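You operate a simulated robot arm through the tools that you are given. There is no shell and no other tool. Be economical: measure what you need, move in short steps, check, and stop when the job is done.

The job below is to be done with a simulated robot arm. You get a single attempt, and the scene is never put back.

TASK
Make up a joint with the yellow-taped pipe and the copper ring.
Fine: pipe in the clamp block's brass socket, the ring over it, then the large nut; turn the clamp ring to TIGHT.

It is judged by the outcome, as a careful person would: the job done as asked, and still so three seconds after it is handed in. It fails if anything else is knocked over, pushed out of place, dropped, spilled or broken.

THE ROBOT
A 7-joint arm with a two-finger parallel gripper, fixed in place. Base frame: the origin is at the foot of the arm, x ahead of it, y to its left, z up. Units: mm, degrees, N and s.
With the tool pointing down near the work surface it reaches from about 300 to 720 mm from the base axis. Its first joint turns from -166.0 to 166.0 degrees. Payload 3.43 kg.
Tool frame: the origin (TCP) lies between the finger pads and is the grasp point; the fingertips stand 30 mm ahead of it; z points along the fingers, y is the line along which they close. The gripper opens to 94 mm. The fingers are 28 mm wide and 10 mm thick; the gripper's body (50 by 96 mm) begins 55 mm behind the TCP.
Orientation is that of the tool frame in the base frame, as a unit quaternion [x, y, z, w]. With the fingers straight down and closing along the base's y, the tool's x points along the base's -x, its y along +y and its z along -z.

THE INTERFACE
- The arm moves only by the tool jog_arm. Its argument "increments" is a list of rows, each an object of numbers (a shift or turn left out is 0, a gripper value left out holds the last): "x", "y", "z": the shift along the tool's x, y, z in units of 500 mm (1.0 is 500 mm); "wx", "wy", "wz": the turn, a rotation vector about the tool's x, y, z in units of 60 degrees (1.0 is 60 degrees); "jaw": the closure, from 0 (fully open) to 1 (shut). In form: [{"x": .., "y": .., "z": .., "wx": .., "wy": .., "wz": .., "jaw": ..}, ...]. A call has 1 to 10 rows; each row is the pose to reach, as a shift and turn from the pose commanded when the call began, along the tool's axes at that moment. A call with a number of a shift or a turn outside -1 to 1 is refused whole. Each row takes 0.2 s and may step no farther than 50 mm and 8.6 degrees from the row before; otherwise, or with a gripper value out of range, the whole call is refused. Where a pose cannot be reached the arm comes as near as it can. A force on the tool above 40 N (or 10 N above the force at the start of the call, whichever is more), or a blocked arm, ends the call early, and 0.2 s more pass. Each finger travels about 108 mm/s and halts on what it meets, pressing with about 38 N; the grip force reading is that of the motor and also rises with nothing between the fingers. The clock runs only during rows and for 0.2 s after the last one: add rows that repeat a pose to give the fingers time. It gives the time, the measured TCP pose, the force on the tool (base axes), the opening and the grip force at its end, in the units of the frame above (readings bear some noise), with the torque about the TCP (base axes, N m) and any sound that the robot's microphone picked up.
- Cameras (640 x 400 px; columns grow to the right, rows downward): "scene" is fixed at [219.5, 649.6, 1631]; the picture's right is [-0.90, -0.44, 0.00], its down [-0.28, 0.57, -0.77] and it looks along [0.34, -0.69, -0.63] (base axes); focal length 333 px, centre (320, 200). "wrist" rides on the gripper at [76, 14, -103] in the tool frame; the picture's right is [-0.18, 0.98, 0.00], its down [-0.75, -0.14, -0.64] and it looks along [-0.63, -0.12, 0.77] (tool axes); focal length 243 px, centre (320, 200). There is no depth. A picture from a camera that has moved, and an enlarged one, comes with that camera's place and axes in the base frame and with its lens.
- camera(camera): a new picture of that camera. The clock stands still meanwhile.
- lift_body(by): slides the trunk up (or, below 0, down) by that many mm; the arm rides with it, the base frame stays. It gives what a move gives, with no picture.
- enlarge(camera, box): a new picture of the part [left, top, right, bottom] of that camera's present view, enlarged. The clock stands still meanwhile.
- hand_in(): hands the job in; it is judged then, once.

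Work in short steps. Places have to be worked out from the pictures, the camera data and where the tool is seen: move nearer, look again, correct. Check each grasp and each placing, and mend what went wrong. You have 120 turns and 76 pictures in all, those below and enlarged ones among them. Open the gripper and draw the arm clear of the work before you hand the job in, unless the task says otherwise; then end with one line.

The tools are called after "Call:" as a command line: name --argument value ..., lists and objects as JSON in quotes. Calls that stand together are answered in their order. jog_arm: Moves the arm, as the interface text tells. Its arguments: {"type":"object","properties":{"increments":{"type":"array","items":{"type":"object","properties":{"x":{"type":"number"},"y":{"type":"number"},"z":{"type":"number"},"wx":{"type":"number"},"wy":{"type":"number"},"wz":{"type":"number"},"jaw":{"type":"number"}}}}},"required":["increments"]} The other tools are called the same way: lift_body (by) slides the trunk up or down; camera (camera) takes a picture; enlarge (camera, box) takes an enlarged picture of a part of a camera's view; hand_in () hands the job in.

At the start:

```text
time: 0.0
tcp_pos: [360.5, 143.3, 1188.2]
orientation: [0.0, 1.0, -0.001, 0.0]
wrist_force: [-0.1, 0.2, -0.3]
wrist_torque: [0.0, 0.0, 0.02]
finger_gap: 94.2
gripper_force: 0.0
trunk travel left (down, up): [-275.0, 315.0]
```

scene: 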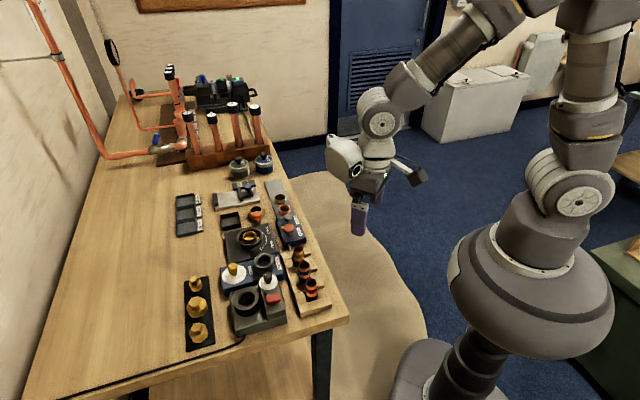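
wrist: 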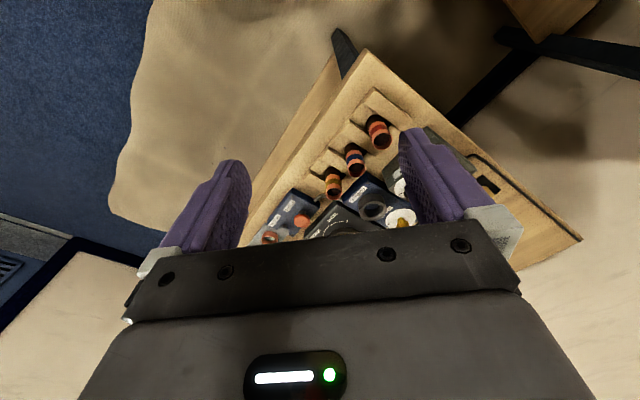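

I start by enlarging the bench in the scene view to identify the pipes, rings, nuts and clamp block.

Call:
enlarge --camera "scene" --box '[210, 220, 350, 350]'

Call:
enlarge --camera "scene" --box '[160, 140, 320, 270]'

Call:
enlarge --camera "wrist" --box '[230, 80, 450, 240]'

```text
3.08 times, centred on (280, 285) of scene
camera zoom: at [219.5, 649.6, 1631.0], right [-0.9, -0.44, 0.0], down [-0.28, 0.57, -0.77], along [0.34, -0.69, -0.63], focal length 1024 px, centre (443, -62)
```

zoom: 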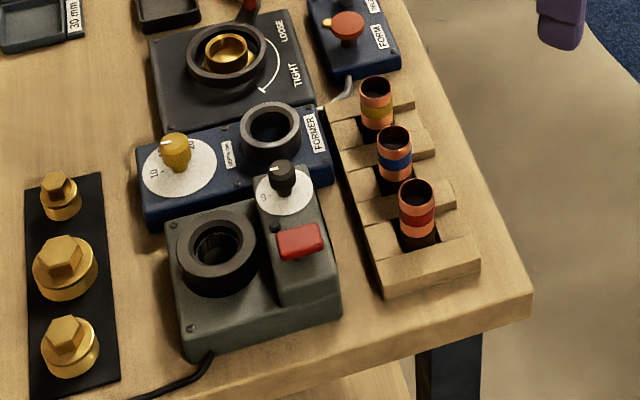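

```text
3.08 times, centred on (240, 205) of scene
camera zoom: at [219.5, 649.6, 1631.0], right [-0.9, -0.44, 0.0], down [-0.28, 0.57, -0.77], along [0.34, -0.69, -0.63], focal length 1024 px, centre (566, 185)
```

zoom: 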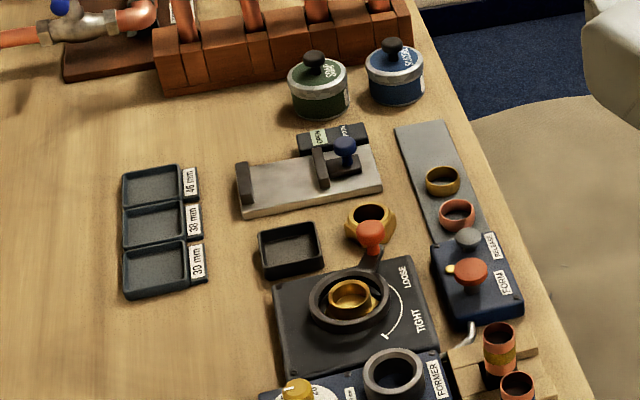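

```text
2.50 times, centred on (340, 160) of wrist
camera zoom: at [285.6, 157.1, 1289.6], right [0.18, 0.98, 0.0], down [0.75, -0.14, 0.64], along [0.63, -0.12, -0.77], focal length 606 px, centre (270, 300)
```

zoom: 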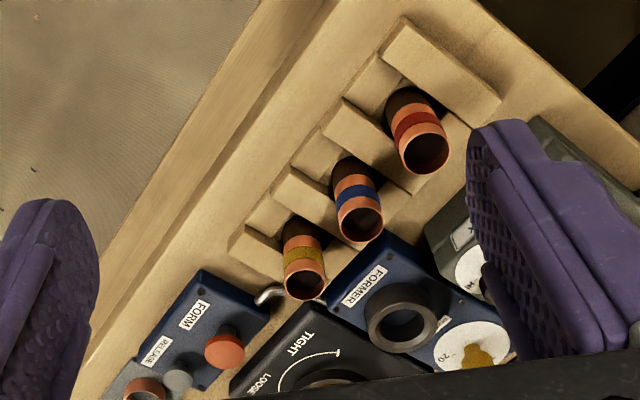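

The layout is roughly clear; the far items are hidden behind the gripper. I move forward 150 mm at the same height to view the clamp, ring and nuts.

Call:
jog_arm --increments '[{"x": -0.1}, {"x": -0.2}, {"x": -0.3}, {"x": -0.36}]'

Call:
camera --camera "wrist"

```text
time: 1.0
tcp_pos: [540.4, 143.0, 1186.4]
orientation: [0.0, 1.0, 0.0, 0.001]
wrist_force: [-0.3, -0.2, 0.0]
wrist_torque: [0.02, 0.02, -0.01]
finger_gap: 94.1
gripper_force: 0.1
trunk travel left (down, up): [-275.0, 315.0]
```

```text
70 pictures are left
camera wrist: at [466.8, 157.2, 1288.9], right [0.18, 0.98, 0.0], down [0.75, -0.14, 0.64], along [0.63, -0.12, -0.77], focal length 243 px, centre (320, 200)
```

wrist: 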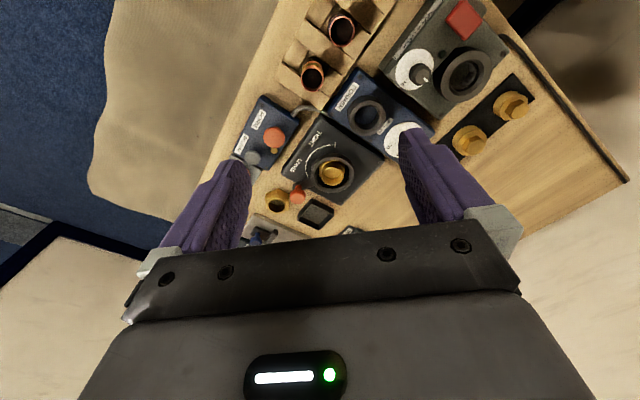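

Good view. I enlarge the work area.

Call:
enlarge --camera "wrist" --box '[220, 90, 400, 240]'

Call:
enlarge --camera "wrist" --box '[330, 0, 560, 170]'

```text
2.67 times, centred on (310, 165) of wrist
camera zoom: at [466.8, 157.2, 1288.9], right [0.18, 0.98, 0.0], down [0.75, -0.14, 0.64], along [0.63, -0.12, -0.77], focal length 647 px, centre (347, 293)
```

zoom: 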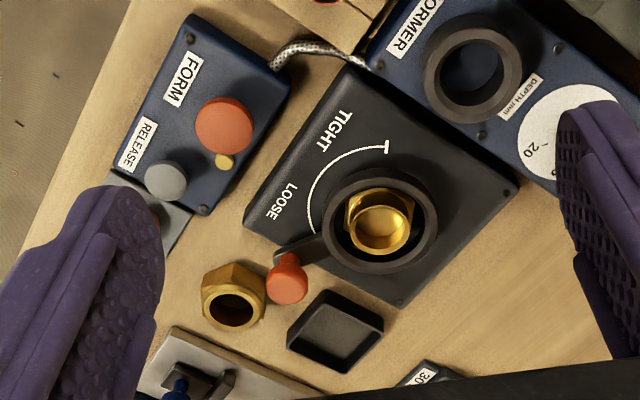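

```text
2.35 times, centred on (445, 85) of wrist
camera zoom: at [466.8, 157.2, 1288.9], right [0.18, 0.98, 0.0], down [0.75, -0.14, 0.64], along [0.63, -0.12, -0.77], focal length 571 px, centre (26, 471)
```

zoom: 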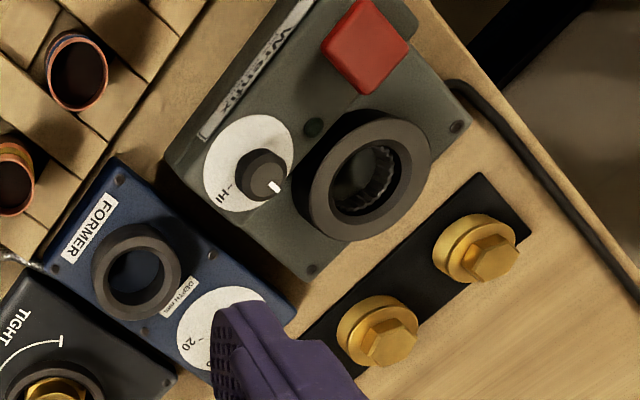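

The open hex nut sits near (761,16,921), the brass socket near (702,133,938), and the yellow pipe's top near (540,132,972). I move right to look at the rings and nut.

Call:
jog_arm --increments '[{"y": -0.1}, {"y": -0.2}, {"y": -0.3, "x": -0.04}, {"y": -0.36, "x": -0.1}]'

Call:
enlarge --camera "wrist" --box '[220, 60, 420, 240]'

```text
refused: row 3 steps farther than a row can; nothing moved
```

```text
2.22 times, centred on (320, 150) of wrist
camera zoom: at [466.8, 157.2, 1288.9], right [0.18, 0.98, 0.0], down [0.75, -0.14, 0.64], along [0.63, -0.12, -0.77], focal length 539 px, centre (320, 311)
```

zoom: 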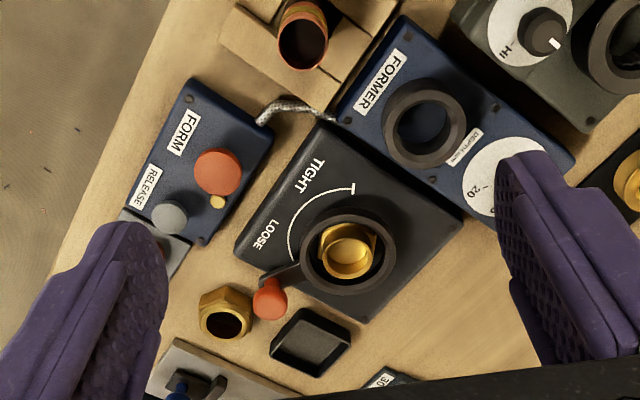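

The combined step was too long; I repeat with smaller steps.

Call:
jog_arm --increments '[{"y": -0.09}, {"y": -0.18}, {"y": -0.27, "x": -0.03}, {"y": -0.34, "x": -0.08}, {"y": -0.34, "x": -0.12}]'

Call:
enlarge --camera "wrist" --box '[220, 60, 420, 240]'

```text
time: 2.2
tcp_pos: [600.1, -26.7, 1184.6]
orientation: [0.0, 1.0, 0.0, -0.001]
wrist_force: [-0.3, 0.4, 0.7]
wrist_torque: [0.03, 0.02, 0.01]
finger_gap: 94.1
gripper_force: 0.1
trunk travel left (down, up): [-275.0, 315.0]
```

```text
2.22 times, centred on (320, 150) of wrist
camera zoom: at [525.9, -12.4, 1286.4], right [0.18, 0.98, 0.0], down [0.75, -0.14, 0.64], along [0.63, -0.12, -0.77], focal length 539 px, centre (320, 311)
```

zoom: 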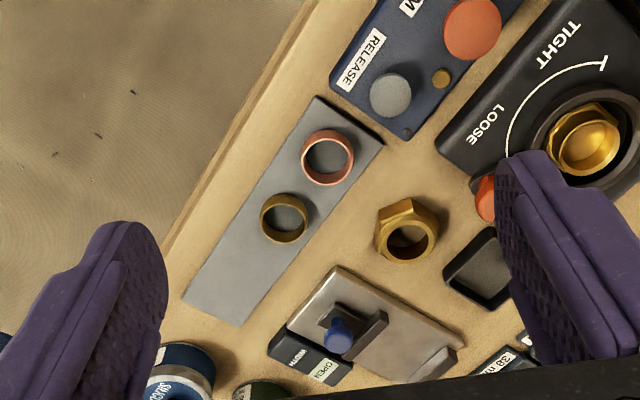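

Only one open hex nut is present, and the copper ring is near (688,-38,918). I go above the yellow pipe and look closely.

Call:
jog_arm --increments '[{"x": 0.024, "y": 0.0636, "z": 0.04}, {"x": 0.048, "y": 0.127, "z": 0.08}, {"x": 0.072, "y": 0.191, "z": 0.12}, {"x": 0.096, "y": 0.254, "z": 0.16}, {"x": 0.12, "y": 0.318, "z": 0.2}]'

Call:
camera --camera "wrist"

```text
time: 3.4
tcp_pos: [541.4, 132.8, 1087.2]
orientation: [0.001, 1.0, 0.0, 0.001]
wrist_force: [0.1, 0.1, 0.8]
wrist_torque: [-0.02, 0.02, -0.01]
finger_gap: 94.1
gripper_force: 0.0
trunk travel left (down, up): [-275.0, 315.0]
```

```text
65 pictures are left
camera wrist: at [466.9, 147.5, 1189.2], right [0.18, 0.98, 0.0], down [0.75, -0.14, 0.64], along [0.63, -0.12, -0.77], focal length 243 px, centre (320, 200)
```

wrist: 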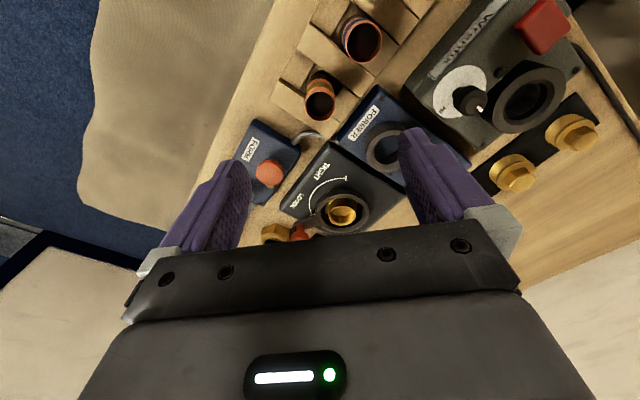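

The yellow pipe is confirmed near (538,134). I zoom to refine its axis and judge the rack height.

Call:
enlarge --camera "wrist" --box '[260, 40, 400, 140]'

```text
4.00 times, centred on (330, 90) of wrist
camera zoom: at [466.9, 147.5, 1189.2], right [0.18, 0.98, 0.0], down [0.75, -0.14, 0.64], along [0.63, -0.12, -0.77], focal length 970 px, centre (280, 640)
```

zoom: 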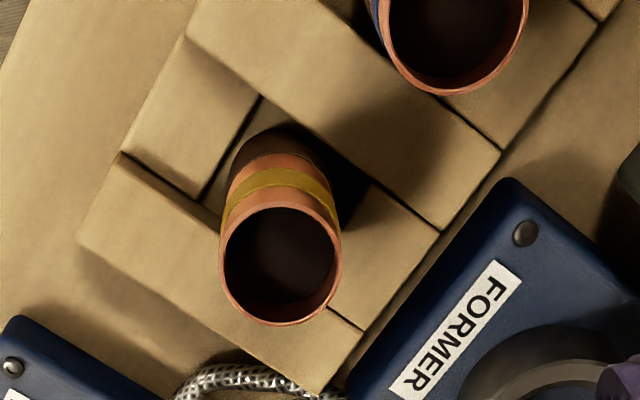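

Pipe OD ≈ 27 mm, rack sides look to be well below the pipe top. I descend with open jaws to TCP z≈970, then check.

Call:
jog_arm --increments '[{"x": 0.005, "y": 0.002, "z": 0.08}, {"x": 0.005, "y": 0.002, "z": 0.16}, {"x": 0.005, "y": 0.002, "z": 0.2}, {"x": 0.005, "y": 0.002, "z": 0.234}, {"x": 0.005, "y": 0.002, "z": 0.234}]'

Call:
camera --camera "wrist"

Call:
enlarge --camera "scene" --box '[260, 230, 360, 320]'

```text
time: 4.6
tcp_pos: [540.3, 133.9, 971.0]
orientation: [0.0, 1.0, 0.0, 0.001]
wrist_force: [-0.5, 0.0, -0.6]
wrist_torque: [0.0, -0.04, -0.01]
finger_gap: 94.0
gripper_force: 0.0
trunk travel left (down, up): [-275.0, 315.0]
```

```text
63 pictures are left
camera wrist: at [464.7, 147.2, 1072.7], right [0.18, 0.98, 0.0], down [0.75, -0.14, 0.64], along [0.63, -0.12, -0.77], focal length 243 px, centre (320, 200)
```

wrist: 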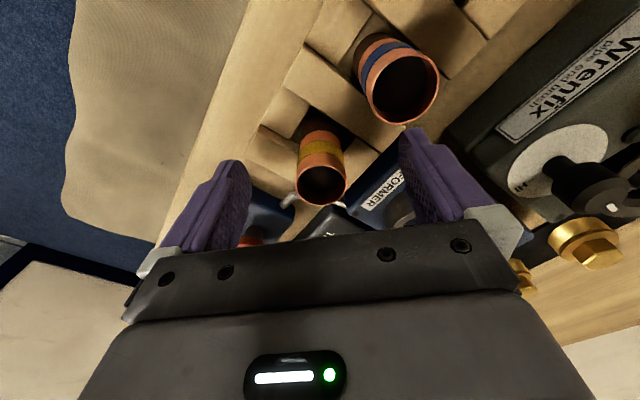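

```text
4.44 times, centred on (310, 275) of scene
camera zoom: at [219.5, 649.6, 1631.0], right [-0.9, -0.44, 0.0], down [-0.28, 0.57, -0.77], along [0.34, -0.69, -0.63], focal length 1479 px, centre (364, -133)
```

zoom: 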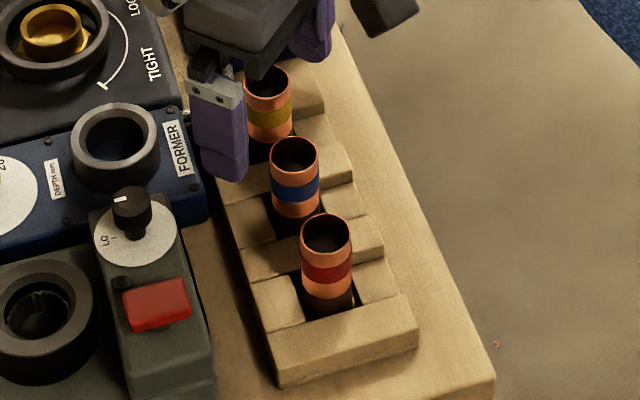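

The pipe is centred between the fingers, with its top at about z 967. I lower 6 mm more and close.

Call:
jog_arm --increments '[{"x": 0.002, "z": 0.012}, {"x": 0.002, "z": 0.012, "jaw": 0.3}, {"x": 0.002, "z": 0.012, "jaw": 0.6}, {"x": 0.002, "z": 0.012, "jaw": 1.0}, {"x": 0.002, "z": 0.012, "jaw": 1.0}, {"x": 0.002, "z": 0.012, "jaw": 1.0}]'

Call:
camera --camera "wrist"

```text
time: 6.0
tcp_pos: [539.1, 131.6, 965.2]
orientation: [0.0, 1.0, 0.0, 0.0]
wrist_force: [-1.0, -0.2, -0.1]
wrist_torque: [-0.01, -0.01, -0.01]
finger_gap: 26.7
gripper_force: 38.0
trunk travel left (down, up): [-275.0, 315.0]
```

```text
61 pictures are left
camera wrist: at [463.2, 147.0, 1066.8], right [0.18, 0.98, 0.0], down [0.75, -0.14, 0.64], along [0.63, -0.12, -0.77], focal length 243 px, centre (320, 200)
```

wrist: 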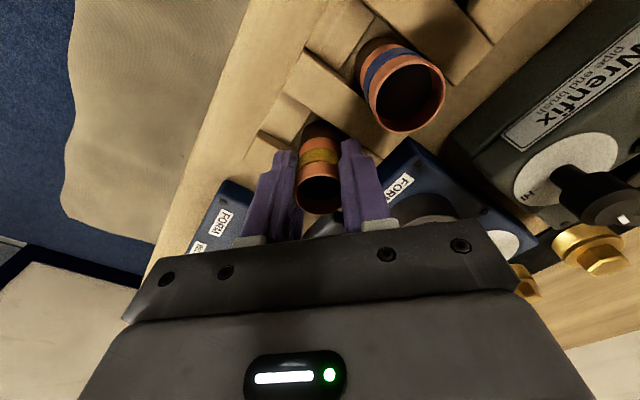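

Grasped at 26.7 mm. I lift straight up.

Call:
jog_arm --increments '[{"z": -0.03}, {"z": -0.08}, {"z": -0.14}, {"z": -0.2}]'

Call:
camera --camera "wrist"

Call:
enlarge --camera "scene" --box '[230, 200, 350, 300]'

```text
time: 7.0
tcp_pos: [537.3, 133.0, 1066.3]
orientation: [0.0, 1.0, -0.001, -0.001]
wrist_force: [0.6, 0.3, -0.3]
wrist_torque: [0.01, -0.01, 0.03]
finger_gap: 26.7
gripper_force: 37.6
trunk travel left (down, up): [-275.0, 315.0]
```

```text
60 pictures are left
camera wrist: at [461.5, 147.3, 1168.6], right [0.18, 0.98, 0.0], down [0.75, -0.14, 0.64], along [0.63, -0.12, -0.77], focal length 243 px, centre (320, 200)
```

wrist: 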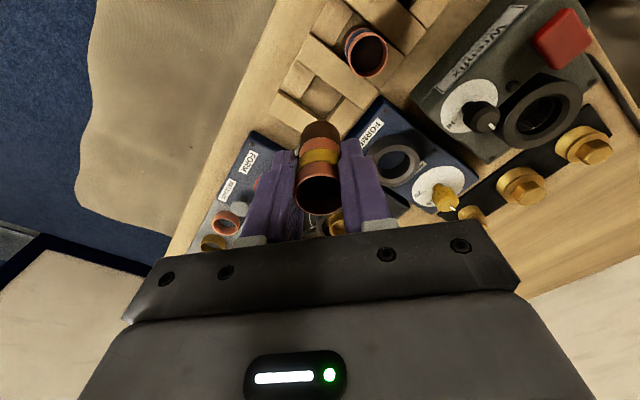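

```text
4.00 times, centred on (290, 250) of scene
camera zoom: at [219.5, 649.6, 1631.0], right [-0.9, -0.44, 0.0], down [-0.28, 0.57, -0.77], along [0.34, -0.69, -0.63], focal length 1331 px, centre (440, 0)
```

zoom: 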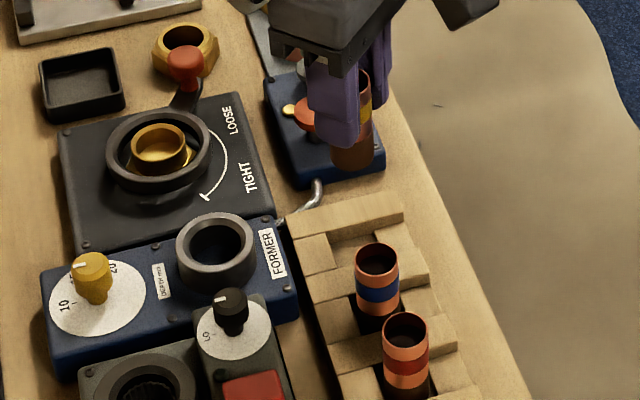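

The bottom of the pipe looks darker; I check it and the device labels up close.

Call:
enlarge --camera "wrist" --box '[270, 100, 370, 220]'

Call:
enlarge --camera "wrist" --box '[360, 0, 620, 240]'

```text
3.33 times, centred on (320, 160) of wrist
camera zoom: at [461.5, 147.3, 1168.6], right [0.18, 0.98, 0.0], down [0.75, -0.14, 0.64], along [0.63, -0.12, -0.77], focal length 809 px, centre (320, 333)
```

zoom: 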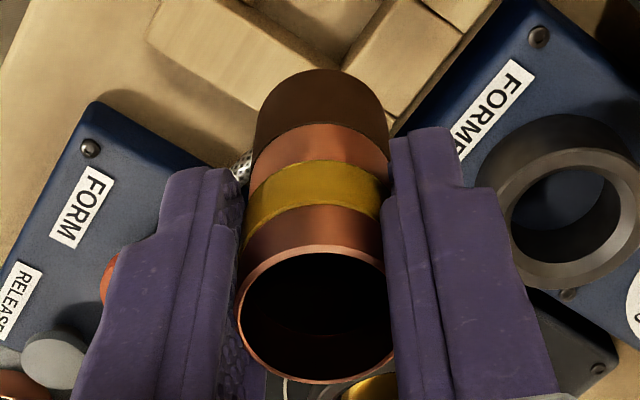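

```text
1.67 times, centred on (490, 120) of wrist
camera zoom: at [461.5, 147.3, 1168.6], right [0.18, 0.98, 0.0], down [0.75, -0.14, 0.64], along [0.63, -0.12, -0.77], focal length 404 px, centre (37, 333)
```

zoom: 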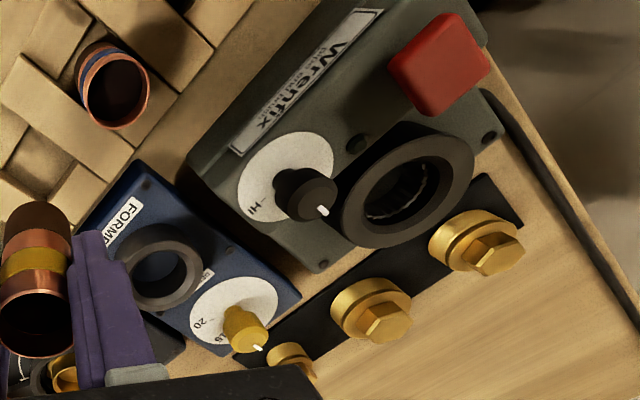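

There's a distinctly dark band at the pipe's bottom end. I read the Wrenfix label.

Call:
enlarge --camera "wrist" --box '[440, 0, 530, 70]'

Call:
enlarge --camera "wrist" --box '[375, 130, 485, 220]'

Call:
enlarge --camera "scene" --box '[215, 240, 305, 340]'

```text
5.71 times, centred on (485, 35) of wrist
camera zoom: at [461.5, 147.3, 1168.6], right [0.18, 0.98, 0.0], down [0.75, -0.14, 0.64], along [0.63, -0.12, -0.77], focal length 1386 px, centre (-623, 1143)
```

zoom: 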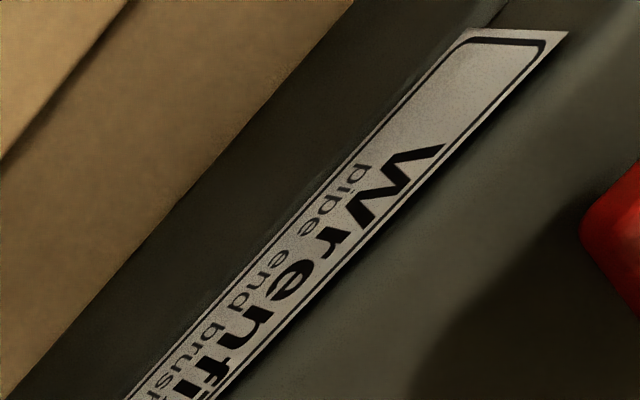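

```text
4.44 times, centred on (430, 175) of wrist
camera zoom: at [461.5, 147.3, 1168.6], right [0.18, 0.98, 0.0], down [0.75, -0.14, 0.64], along [0.63, -0.12, -0.77], focal length 1078 px, centre (-169, 311)
```

zoom: 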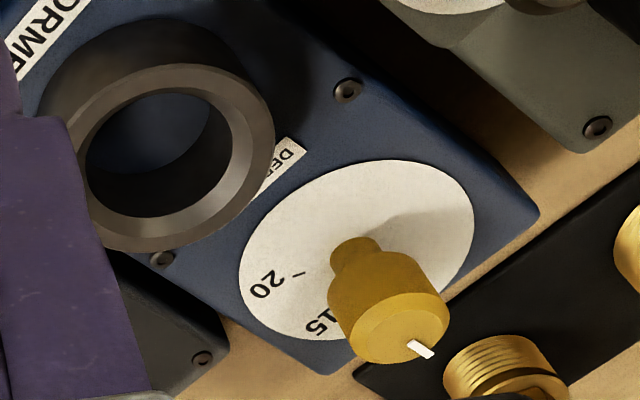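

```text
4.00 times, centred on (260, 290) of scene
camera zoom: at [219.5, 649.6, 1631.0], right [-0.9, -0.44, 0.0], down [-0.28, 0.57, -0.77], along [0.34, -0.69, -0.63], focal length 1331 px, centre (560, -160)
```

zoom: 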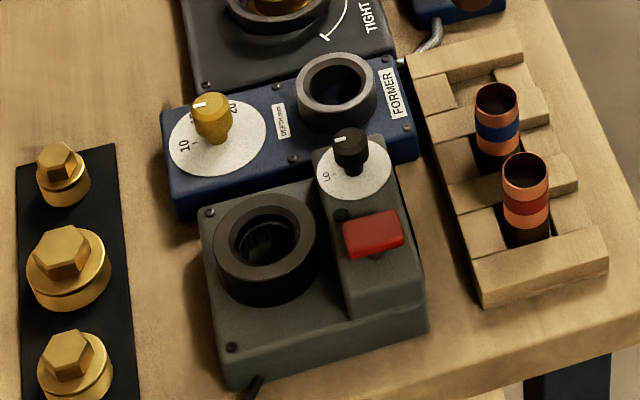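

It's an end brush machine (not asked for in the stated steps); I carry on with the job as specified. I move the pipe toward the clamp socket at this height.

Call:
jog_arm --increments '[{"x": -0.08}, {"x": -0.16}, {"x": -0.24}, {"x": -0.32}, {"x": -0.32}]'

Call:
camera --camera "wrist"

Call:
enlarge --camera "scene" --box '[200, 180, 320, 280]'

```text
time: 8.2
tcp_pos: [697.4, 133.6, 1064.0]
orientation: [0.0, 1.0, 0.0, -0.001]
wrist_force: [-0.1, 0.4, 0.5]
wrist_torque: [0.0, -0.05, -0.01]
finger_gap: 26.5
gripper_force: 37.9
trunk travel left (down, up): [-275.0, 315.0]
```

```text
53 pictures are left
camera wrist: at [622.6, 148.1, 1165.9], right [0.18, 0.98, 0.0], down [0.75, -0.14, 0.64], along [0.63, -0.12, -0.77], focal length 243 px, centre (320, 200)
```

wrist: 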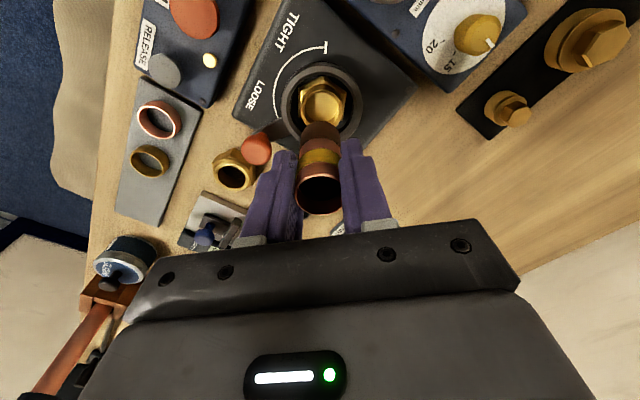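

```text
4.00 times, centred on (260, 230) of scene
camera zoom: at [219.5, 649.6, 1631.0], right [-0.9, -0.44, 0.0], down [-0.28, 0.57, -0.77], along [0.34, -0.69, -0.63], focal length 1331 px, centre (560, 80)
```

zoom: 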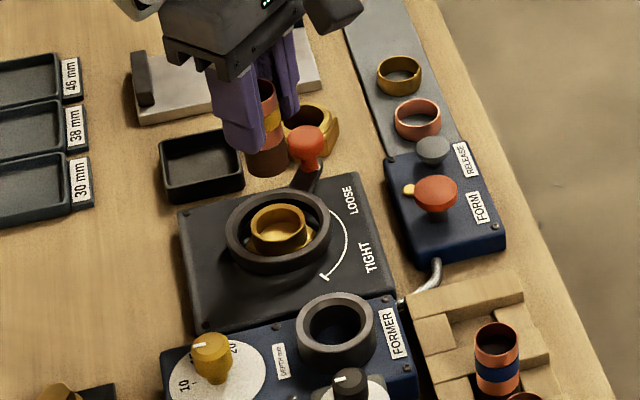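

I zoom in on the socket from the wrist for a precise centre.

Call:
enlarge --camera "wrist" --box '[210, 40, 390, 200]'

```text
2.50 times, centred on (300, 120) of wrist
camera zoom: at [622.6, 148.1, 1165.9], right [0.18, 0.98, 0.0], down [0.75, -0.14, 0.64], along [0.63, -0.12, -0.77], focal length 606 px, centre (370, 400)
```

zoom: 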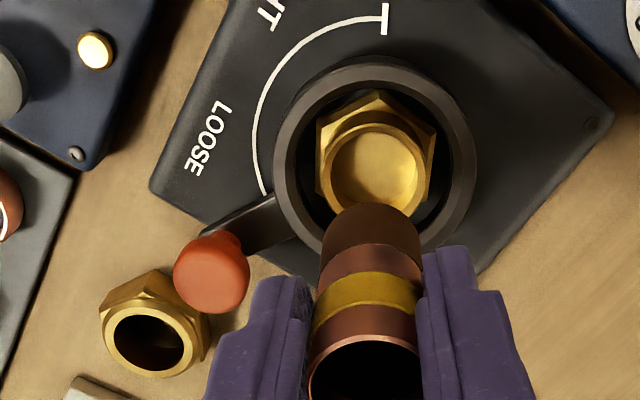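

Socket rim is at about (700,136,942) and the pipe axis is on the TCP. I correct and descend to just above the rim.

Call:
jog_arm --increments '[{"x": -0.005, "y": 0.005, "z": 0.05}, {"x": -0.005, "y": 0.005, "z": 0.09}, {"x": -0.005, "y": 0.005, "z": 0.104}, {"x": -0.005, "y": 0.005, "z": 0.104}]'

Call:
enlarge --camera "wrist" --box '[260, 60, 380, 220]'

Call:
enlarge --camera "scene" --box '[220, 200, 290, 260]'

```text
time: 9.2
tcp_pos: [700.2, 134.3, 1011.9]
orientation: [-0.001, 1.0, 0.0, 0.0]
wrist_force: [-0.3, -0.4, -0.8]
wrist_torque: [0.0, 0.02, -0.01]
finger_gap: 26.7
gripper_force: 38.3
trunk travel left (down, up): [-275.0, 315.0]
```

```text
2.50 times, centred on (320, 140) of wrist
camera zoom: at [625.6, 149.7, 1112.8], right [0.18, 0.98, 0.0], down [0.75, -0.14, 0.64], along [0.63, -0.12, -0.77], focal length 606 px, centre (320, 350)
```

zoom: 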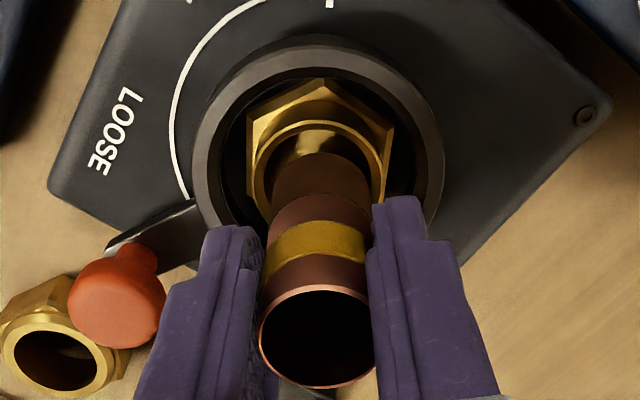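

```text
6.67 times, centred on (255, 230) of scene
camera zoom: at [219.5, 649.6, 1631.0], right [-0.9, -0.44, 0.0], down [-0.28, 0.57, -0.77], along [0.34, -0.69, -0.63], focal length 2218 px, centre (753, 0)
```

zoom: 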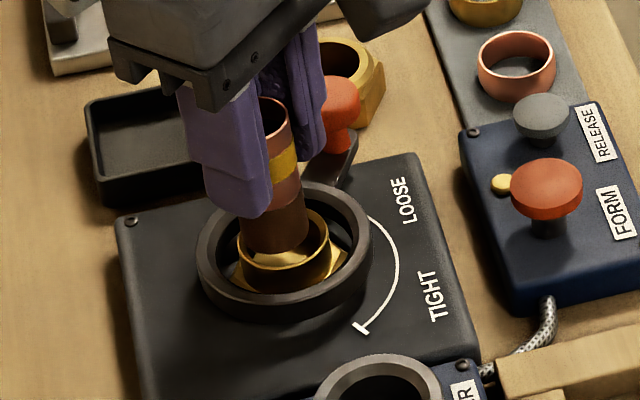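

Pipe bottom ≈ z 957, rim ≈ 950; the scene view suggests shifting about 2 mm toward −x. I do that and lower gently.

Call:
jog_arm --increments '[{"x": 0.004}, {"x": 0.004, "z": 0.008}, {"x": 0.004, "z": 0.016}, {"x": 0.004, "z": 0.024}, {"x": 0.004, "z": 0.03}]'

Call:
enlarge --camera "wrist" --box '[260, 60, 380, 220]'

Call:
enlarge --camera "scene" --box '[220, 200, 290, 260]'

```text
time: 10.4
tcp_pos: [697.3, 135.3, 997.7]
orientation: [-0.001, 1.0, 0.0, 0.0]
wrist_force: [-0.3, -0.6, -0.3]
wrist_torque: [-0.04, -0.02, 0.04]
finger_gap: 26.6
gripper_force: 37.6
trunk travel left (down, up): [-275.0, 315.0]
```

```text
2.50 times, centred on (320, 140) of wrist
camera zoom: at [623.1, 150.6, 1098.9], right [0.18, 0.98, 0.0], down [0.75, -0.14, 0.64], along [0.63, -0.12, -0.77], focal length 606 px, centre (320, 350)
```

zoom: 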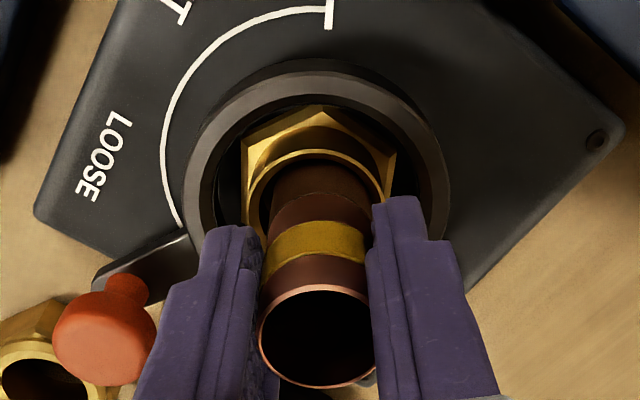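

```text
6.67 times, centred on (255, 230) of scene
camera zoom: at [219.5, 649.6, 1631.0], right [-0.9, -0.44, 0.0], down [-0.28, 0.57, -0.77], along [0.34, -0.69, -0.63], focal length 2218 px, centre (753, 0)
```

zoom: 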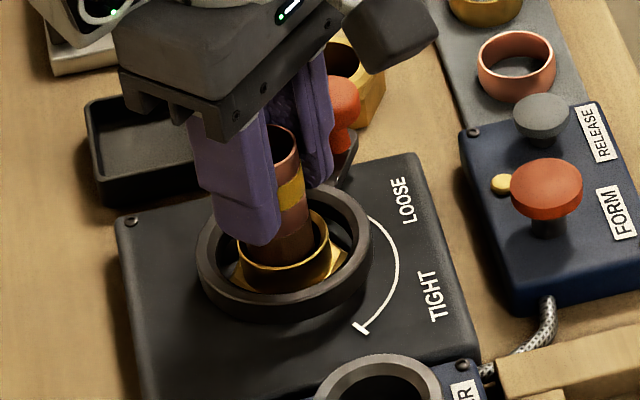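

The pipe end has entered the socket. I nudge −1 mm in x and keep lowering carefully until it seats.

Call:
jog_arm --increments '[{"x": 0.002, "z": 0.006}, {"x": 0.002, "z": 0.012}, {"x": 0.002, "z": 0.018}, {"x": 0.002, "z": 0.024}]'

Call:
enlarge --camera "scene" --box '[220, 200, 290, 260]'

```text
time: 11.4
tcp_pos: [696.5, 135.6, 985.0]
orientation: [0.0, 1.0, 0.0, 0.0]
wrist_force: [-0.6, 0.6, -0.1]
wrist_torque: [-0.06, 0.03, 0.0]
finger_gap: 26.8
gripper_force: 38.1
trunk travel left (down, up): [-275.0, 315.0]
```

```text
6.67 times, centred on (255, 230) of scene
camera zoom: at [219.5, 649.6, 1631.0], right [-0.9, -0.44, 0.0], down [-0.28, 0.57, -0.77], along [0.34, -0.69, -0.63], focal length 2218 px, centre (753, 0)
```

zoom: 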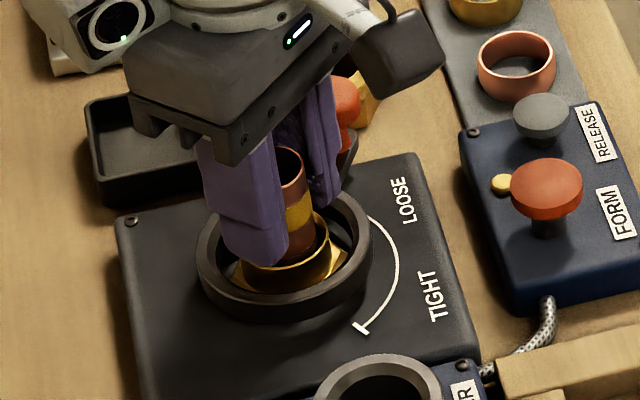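

No contact yet; fingertips are about 5 mm above the rim. I lower 3 mm more and then open slightly to let it seat.

Call:
jog_arm --increments '[{"z": 0.003}, {"z": 0.006}, {"z": 0.006, "jaw": 0.68}, {"z": 0.006, "jaw": 0.62}, {"z": 0.006, "jaw": 0.62}]'

Call:
enlarge --camera "wrist" --box '[260, 60, 380, 220]'

Call:
enlarge --camera "scene" --box '[220, 200, 290, 260]'

```text
time: 12.6
tcp_pos: [695.3, 135.0, 982.1]
orientation: [0.0, 1.0, 0.0, 0.0]
wrist_force: [0.1, -0.3, 0.5]
wrist_torque: [-0.03, 0.01, 0.02]
finger_gap: 35.9
gripper_force: 0.0
trunk travel left (down, up): [-275.0, 315.0]
```

```text
2.50 times, centred on (320, 140) of wrist
camera zoom: at [621.8, 149.8, 1084.1], right [0.18, 0.98, 0.0], down [0.75, -0.14, 0.64], along [0.63, -0.12, -0.77], focal length 606 px, centre (320, 350)
```

zoom: 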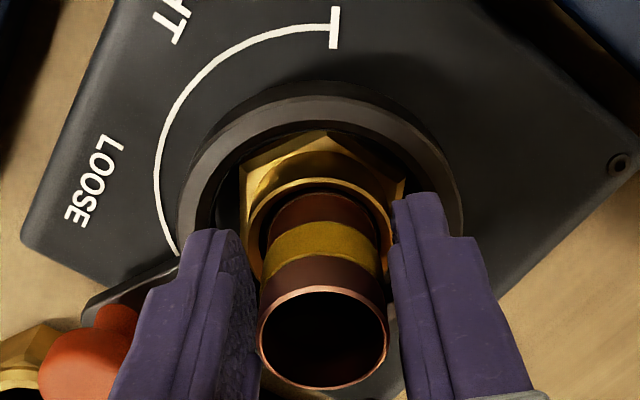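

```text
6.67 times, centred on (255, 230) of scene
camera zoom: at [219.5, 649.6, 1631.0], right [-0.9, -0.44, 0.0], down [-0.28, 0.57, -0.77], along [0.34, -0.69, -0.63], focal length 2218 px, centre (753, 0)
```

zoom: 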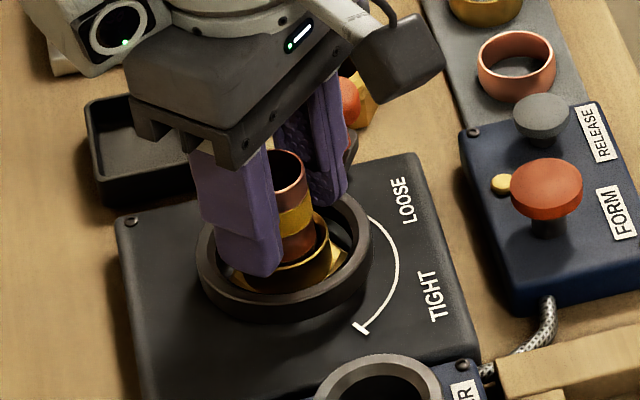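

The pipe is standing in the socket and released. I withdraw straight up with the jaws just clear, then check it.

Call:
jog_arm --increments '[{"z": -0.04}, {"z": -0.1}, {"z": -0.18}, {"z": -0.26}]'

Call:
enlarge --camera "wrist" --box '[100, 20, 400, 240]'

Call:
enlarge --camera "scene" --box '[220, 190, 300, 260]'

```text
time: 13.6
tcp_pos: [697.2, 134.3, 1114.8]
orientation: [0.0, 1.0, 0.001, 0.0]
wrist_force: [0.3, 0.6, 0.1]
wrist_torque: [-0.04, 0.01, 0.04]
finger_gap: 35.8
gripper_force: 0.0
trunk travel left (down, up): [-275.0, 315.0]
```

```text
1.82 times, centred on (250, 130) of wrist
camera zoom: at [620.9, 150.1, 1215.4], right [0.18, 0.98, 0.0], down [0.75, -0.14, 0.64], along [0.63, -0.12, -0.77], focal length 441 px, centre (447, 327)
```

zoom: 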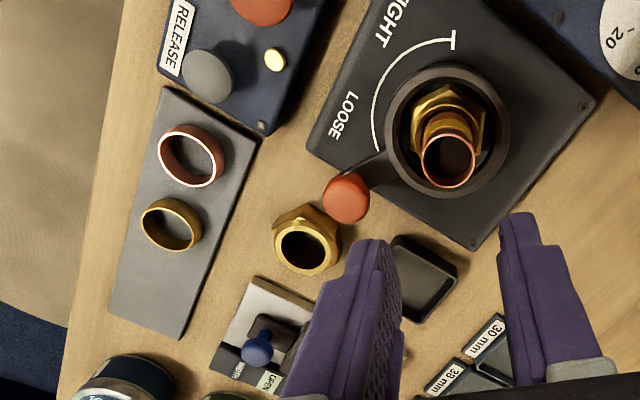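

```text
5.71 times, centred on (260, 225) of scene
camera zoom: at [219.5, 649.6, 1631.0], right [-0.9, -0.44, 0.0], down [-0.28, 0.57, -0.77], along [0.34, -0.69, -0.63], focal length 1902 px, centre (663, 57)
```

zoom: 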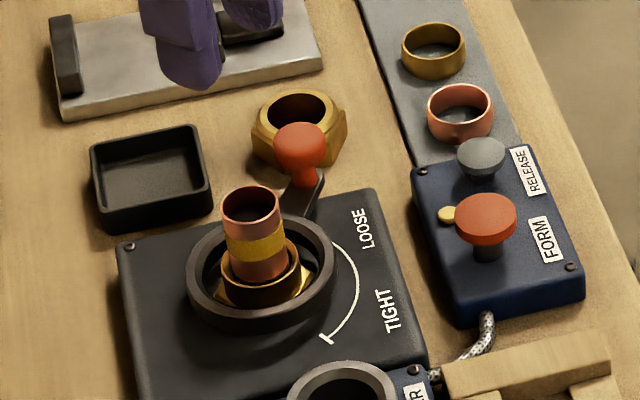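

The pipe stands upright in the socket. Next the copper ring near (689,-37,918): I move above it with the jaws opened to ~62 mm.

Call:
jog_arm --increments '[{"y": -0.09, "jaw": 0.34}, {"x": 0.008, "y": -0.18, "z": 0.02}, {"x": 0.016, "y": -0.265, "z": 0.06}, {"x": 0.016, "y": -0.342, "z": 0.11}, {"x": 0.016, "y": -0.342, "z": 0.19}, {"x": 0.016, "y": -0.342, "z": 0.19}]'

Call:
enlarge --camera "wrist" --box '[220, 40, 420, 220]'

```text
time: 15.0
tcp_pos: [688.7, -36.2, 1018.1]
orientation: [-0.001, 1.0, 0.0, 0.0]
wrist_force: [-0.4, -0.3, 0.0]
wrist_torque: [-0.03, -0.02, 0.01]
finger_gap: 62.1
gripper_force: 0.0
trunk travel left (down, up): [-275.0, 315.0]
```

```text
2.22 times, centred on (320, 130) of wrist
camera zoom: at [614.2, -21.3, 1119.5], right [0.18, 0.98, 0.0], down [0.75, -0.14, 0.64], along [0.63, -0.12, -0.77], focal length 539 px, centre (320, 356)
```

zoom: 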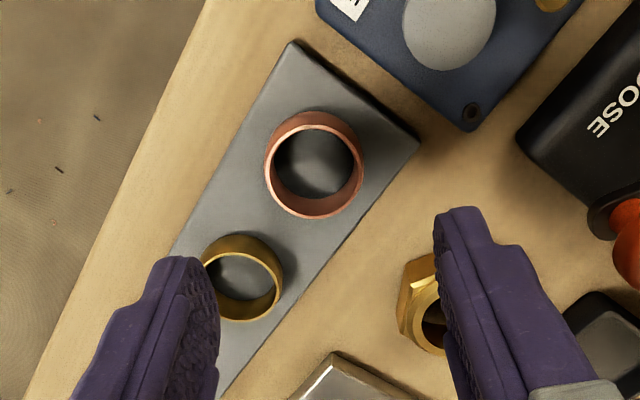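

Ring centre ≈ (689.7,-37.8), OD ≈ 37 mm. I descend until the tips are around mid-ring.

Call:
jog_arm --increments '[{"x": -0.002, "y": -0.003, "z": 0.07}, {"x": -0.002, "y": -0.003, "z": 0.12}, {"x": -0.002, "y": -0.003, "z": 0.145}, {"x": -0.002, "y": -0.003, "z": 0.16}, {"x": -0.002, "y": -0.003, "z": 0.16}]'

Call:
enlarge --camera "wrist" --box '[220, 60, 420, 240]'

Call:
enlarge --camera "scene" --box '[240, 170, 320, 240]'

```text
time: 16.2
tcp_pos: [691.3, -38.4, 938.6]
orientation: [0.0, 1.0, 0.0, 0.0]
wrist_force: [0.1, 0.5, 0.1]
wrist_torque: [-0.01, 0.01, 0.03]
finger_gap: 62.1
gripper_force: 0.0
trunk travel left (down, up): [-275.0, 315.0]
```

```text
2.22 times, centred on (320, 150) of wrist
camera zoom: at [615.6, -23.8, 1040.3], right [0.18, 0.98, 0.0], down [0.75, -0.14, 0.64], along [0.63, -0.12, -0.77], focal length 539 px, centre (320, 311)
```

zoom: 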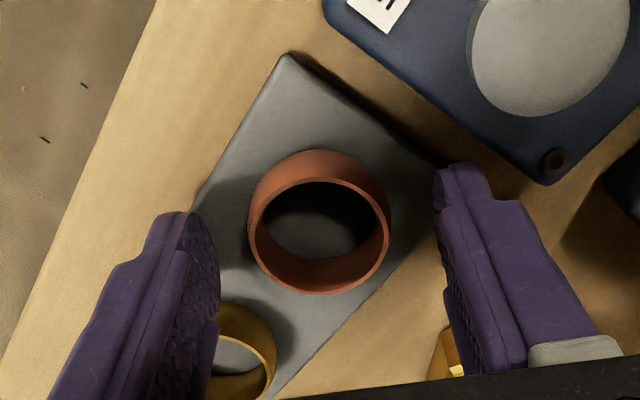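

```text
5.71 times, centred on (280, 205) of scene
camera zoom: at [219.5, 649.6, 1631.0], right [-0.9, -0.44, 0.0], down [-0.28, 0.57, -0.77], along [0.34, -0.69, -0.63], focal length 1902 px, centre (549, 171)
```

zoom: 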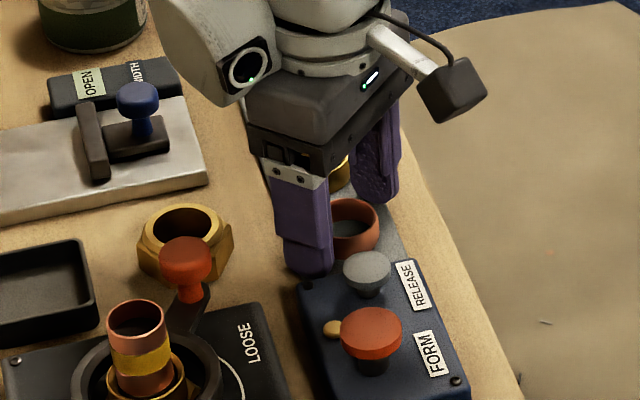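

Well centred. I lower 3 mm and close on the ring.

Call:
jog_arm --increments '[{"z": 0.006}, {"z": 0.006, "jaw": 0.5}, {"z": 0.006, "jaw": 0.7}, {"z": 0.006, "jaw": 0.7}]'

Call:
enlarge --camera "wrist" --box '[220, 60, 420, 240]'

```text
time: 17.2
tcp_pos: [689.5, -37.3, 935.8]
orientation: [0.0, 1.0, 0.0, 0.001]
wrist_force: [0.8, -0.2, 9.7]
wrist_torque: [-0.02, 0.08, -0.01]
finger_gap: 37.1
gripper_force: 37.8
trunk travel left (down, up): [-275.0, 315.0]
```

```text
2.22 times, centred on (320, 150) of wrist
camera zoom: at [615.0, -23.2, 1037.4], right [0.18, 0.98, 0.0], down [0.75, -0.14, 0.64], along [0.63, -0.12, -0.77], focal length 539 px, centre (320, 311)
```

zoom: 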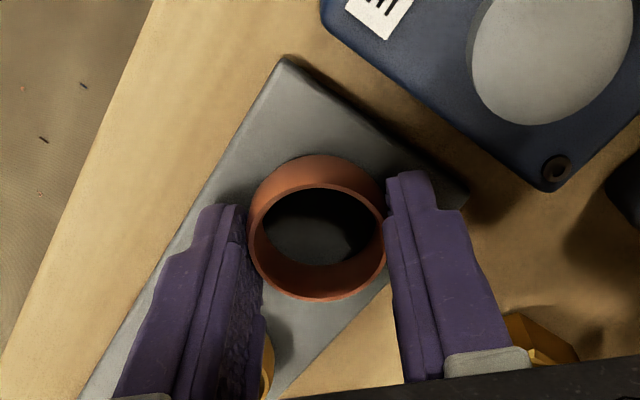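

Ring gripped (37.1 mm). I lift it and carry it to above the pipe.

Call:
jog_arm --increments '[{"z": -0.03, "jaw": 0.8}, {"z": -0.11}, {"z": -0.19}, {"z": -0.25, "y": 0.03}, {"z": -0.25, "y": 0.11}, {"z": -0.25, "y": 0.19}, {"z": -0.25, "y": 0.27}, {"z": -0.25, "y": 0.344, "x": -0.01}, {"z": -0.25, "y": 0.344, "x": -0.014}]'

Call:
enlarge --camera "wrist" --box '[220, 60, 420, 240]'

Call:
enlarge --camera "scene" --box '[220, 190, 300, 260]'

```text
time: 19.2
tcp_pos: [696.8, 133.5, 1060.1]
orientation: [0.0, 1.0, 0.0, 0.0]
wrist_force: [-0.3, 0.4, 0.4]
wrist_torque: [-0.01, 0.02, -0.01]
finger_gap: 36.6
gripper_force: 38.8
trunk travel left (down, up): [-275.0, 315.0]
```

```text
2.22 times, centred on (320, 150) of wrist
camera zoom: at [621.7, 148.7, 1160.8], right [0.18, 0.98, 0.0], down [0.75, -0.14, 0.64], along [0.63, -0.12, -0.77], focal length 539 px, centre (320, 311)
```

zoom: 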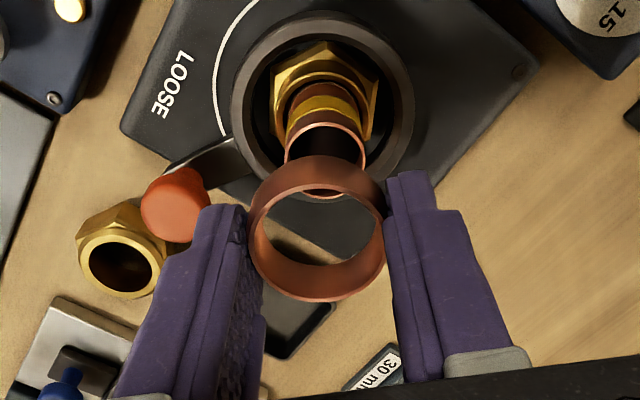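

```text
5.71 times, centred on (260, 225) of scene
camera zoom: at [219.5, 649.6, 1631.0], right [-0.9, -0.44, 0.0], down [-0.28, 0.57, -0.77], along [0.34, -0.69, -0.63], focal length 1902 px, centre (663, 57)
```

zoom: 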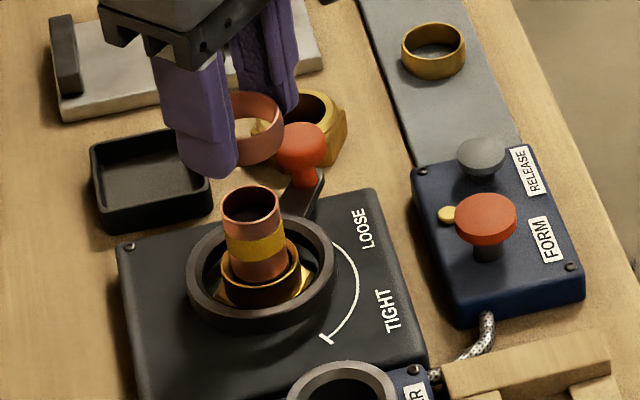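

Wrist view suggests the ring needs ~+3 mm in y. I correct partly and come down to just above the pipe top to compare in both views.

Call:
jog_arm --increments '[{"y": 0.006, "z": 0.03}, {"y": 0.006, "z": 0.05}, {"y": 0.006, "z": 0.05}]'

Call:
enlarge --camera "wrist" --box '[260, 100, 380, 220]'

Call:
enlarge --camera "scene" --box '[235, 205, 275, 245]'

```text
time: 20.0
tcp_pos: [697.4, 136.7, 1033.3]
orientation: [0.0, 1.0, -0.001, 0.0]
wrist_force: [-0.3, -0.1, -0.4]
wrist_torque: [-0.02, 0.0, -0.02]
finger_gap: 36.6
gripper_force: 37.7
trunk travel left (down, up): [-275.0, 315.0]
```

```text
3.33 times, centred on (320, 160) of wrist
camera zoom: at [621.6, 151.0, 1135.2], right [0.18, 0.98, 0.0], down [0.75, -0.14, 0.64], along [0.63, -0.12, -0.77], focal length 809 px, centre (320, 333)
```

zoom: 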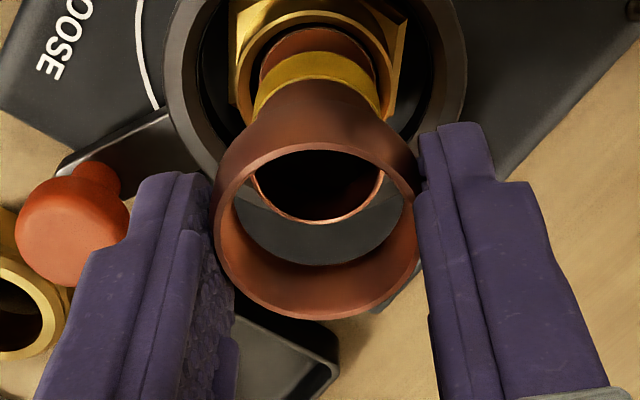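

```text
10.00 times, centred on (255, 225) of scene
camera zoom: at [219.5, 649.6, 1631.0], right [-0.9, -0.44, 0.0], down [-0.28, 0.57, -0.77], along [0.34, -0.69, -0.63], focal length 3328 px, centre (970, -50)
```

zoom: 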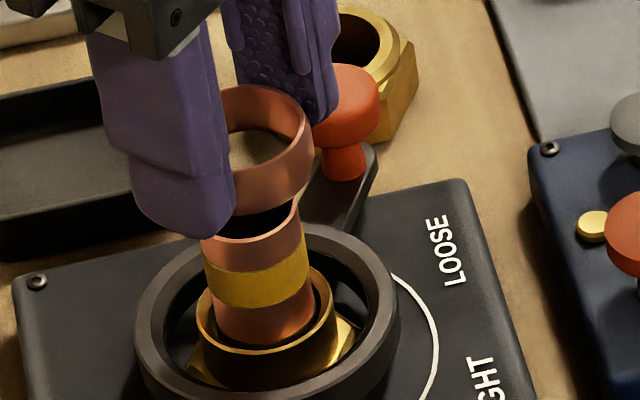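

Both views now agree: shift about +1.7 mm x, +0.5 mm y. I correct and lower so the ring bottom passes the pipe rim.

Call:
jog_arm --increments '[{"x": -0.0034, "y": 0.001}, {"x": -0.0034, "y": 0.001, "z": 0.01}, {"x": -0.0034, "y": 0.001, "z": 0.018}, {"x": -0.0034, "y": 0.001, "z": 0.026}]'

Call:
enlarge --camera "wrist" --box '[260, 100, 380, 220]'

Call:
enlarge --camera "scene" --box '[235, 205, 275, 245]'

```text
time: 21.0
tcp_pos: [697.8, 137.4, 1022.1]
orientation: [0.0, 1.0, -0.001, -0.001]
wrist_force: [-0.7, 0.1, -0.3]
wrist_torque: [0.01, 0.0, 0.01]
finger_gap: 37.0
gripper_force: 37.6
trunk travel left (down, up): [-275.0, 315.0]
```

```text
3.33 times, centred on (320, 160) of wrist
camera zoom: at [623.7, 153.1, 1122.8], right [0.18, 0.98, 0.0], down [0.75, -0.14, 0.64], along [0.63, -0.12, -0.77], focal length 809 px, centre (320, 333)
```

zoom: 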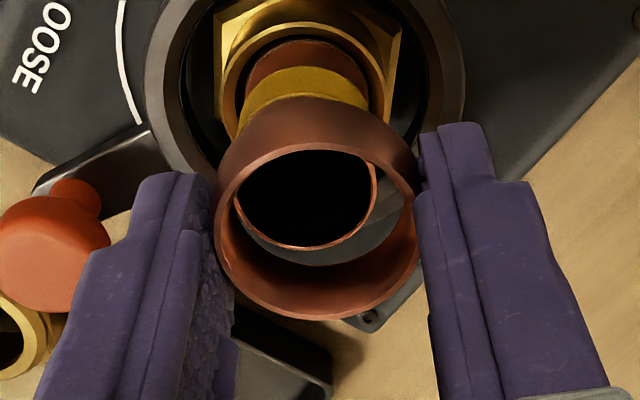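

```text
10.00 times, centred on (255, 225) of scene
camera zoom: at [219.5, 649.6, 1631.0], right [-0.9, -0.44, 0.0], down [-0.28, 0.57, -0.77], along [0.34, -0.69, -0.63], focal length 3328 px, centre (970, -50)
```

zoom: 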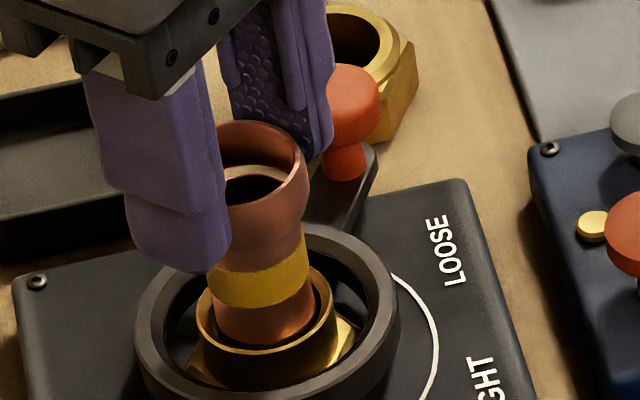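

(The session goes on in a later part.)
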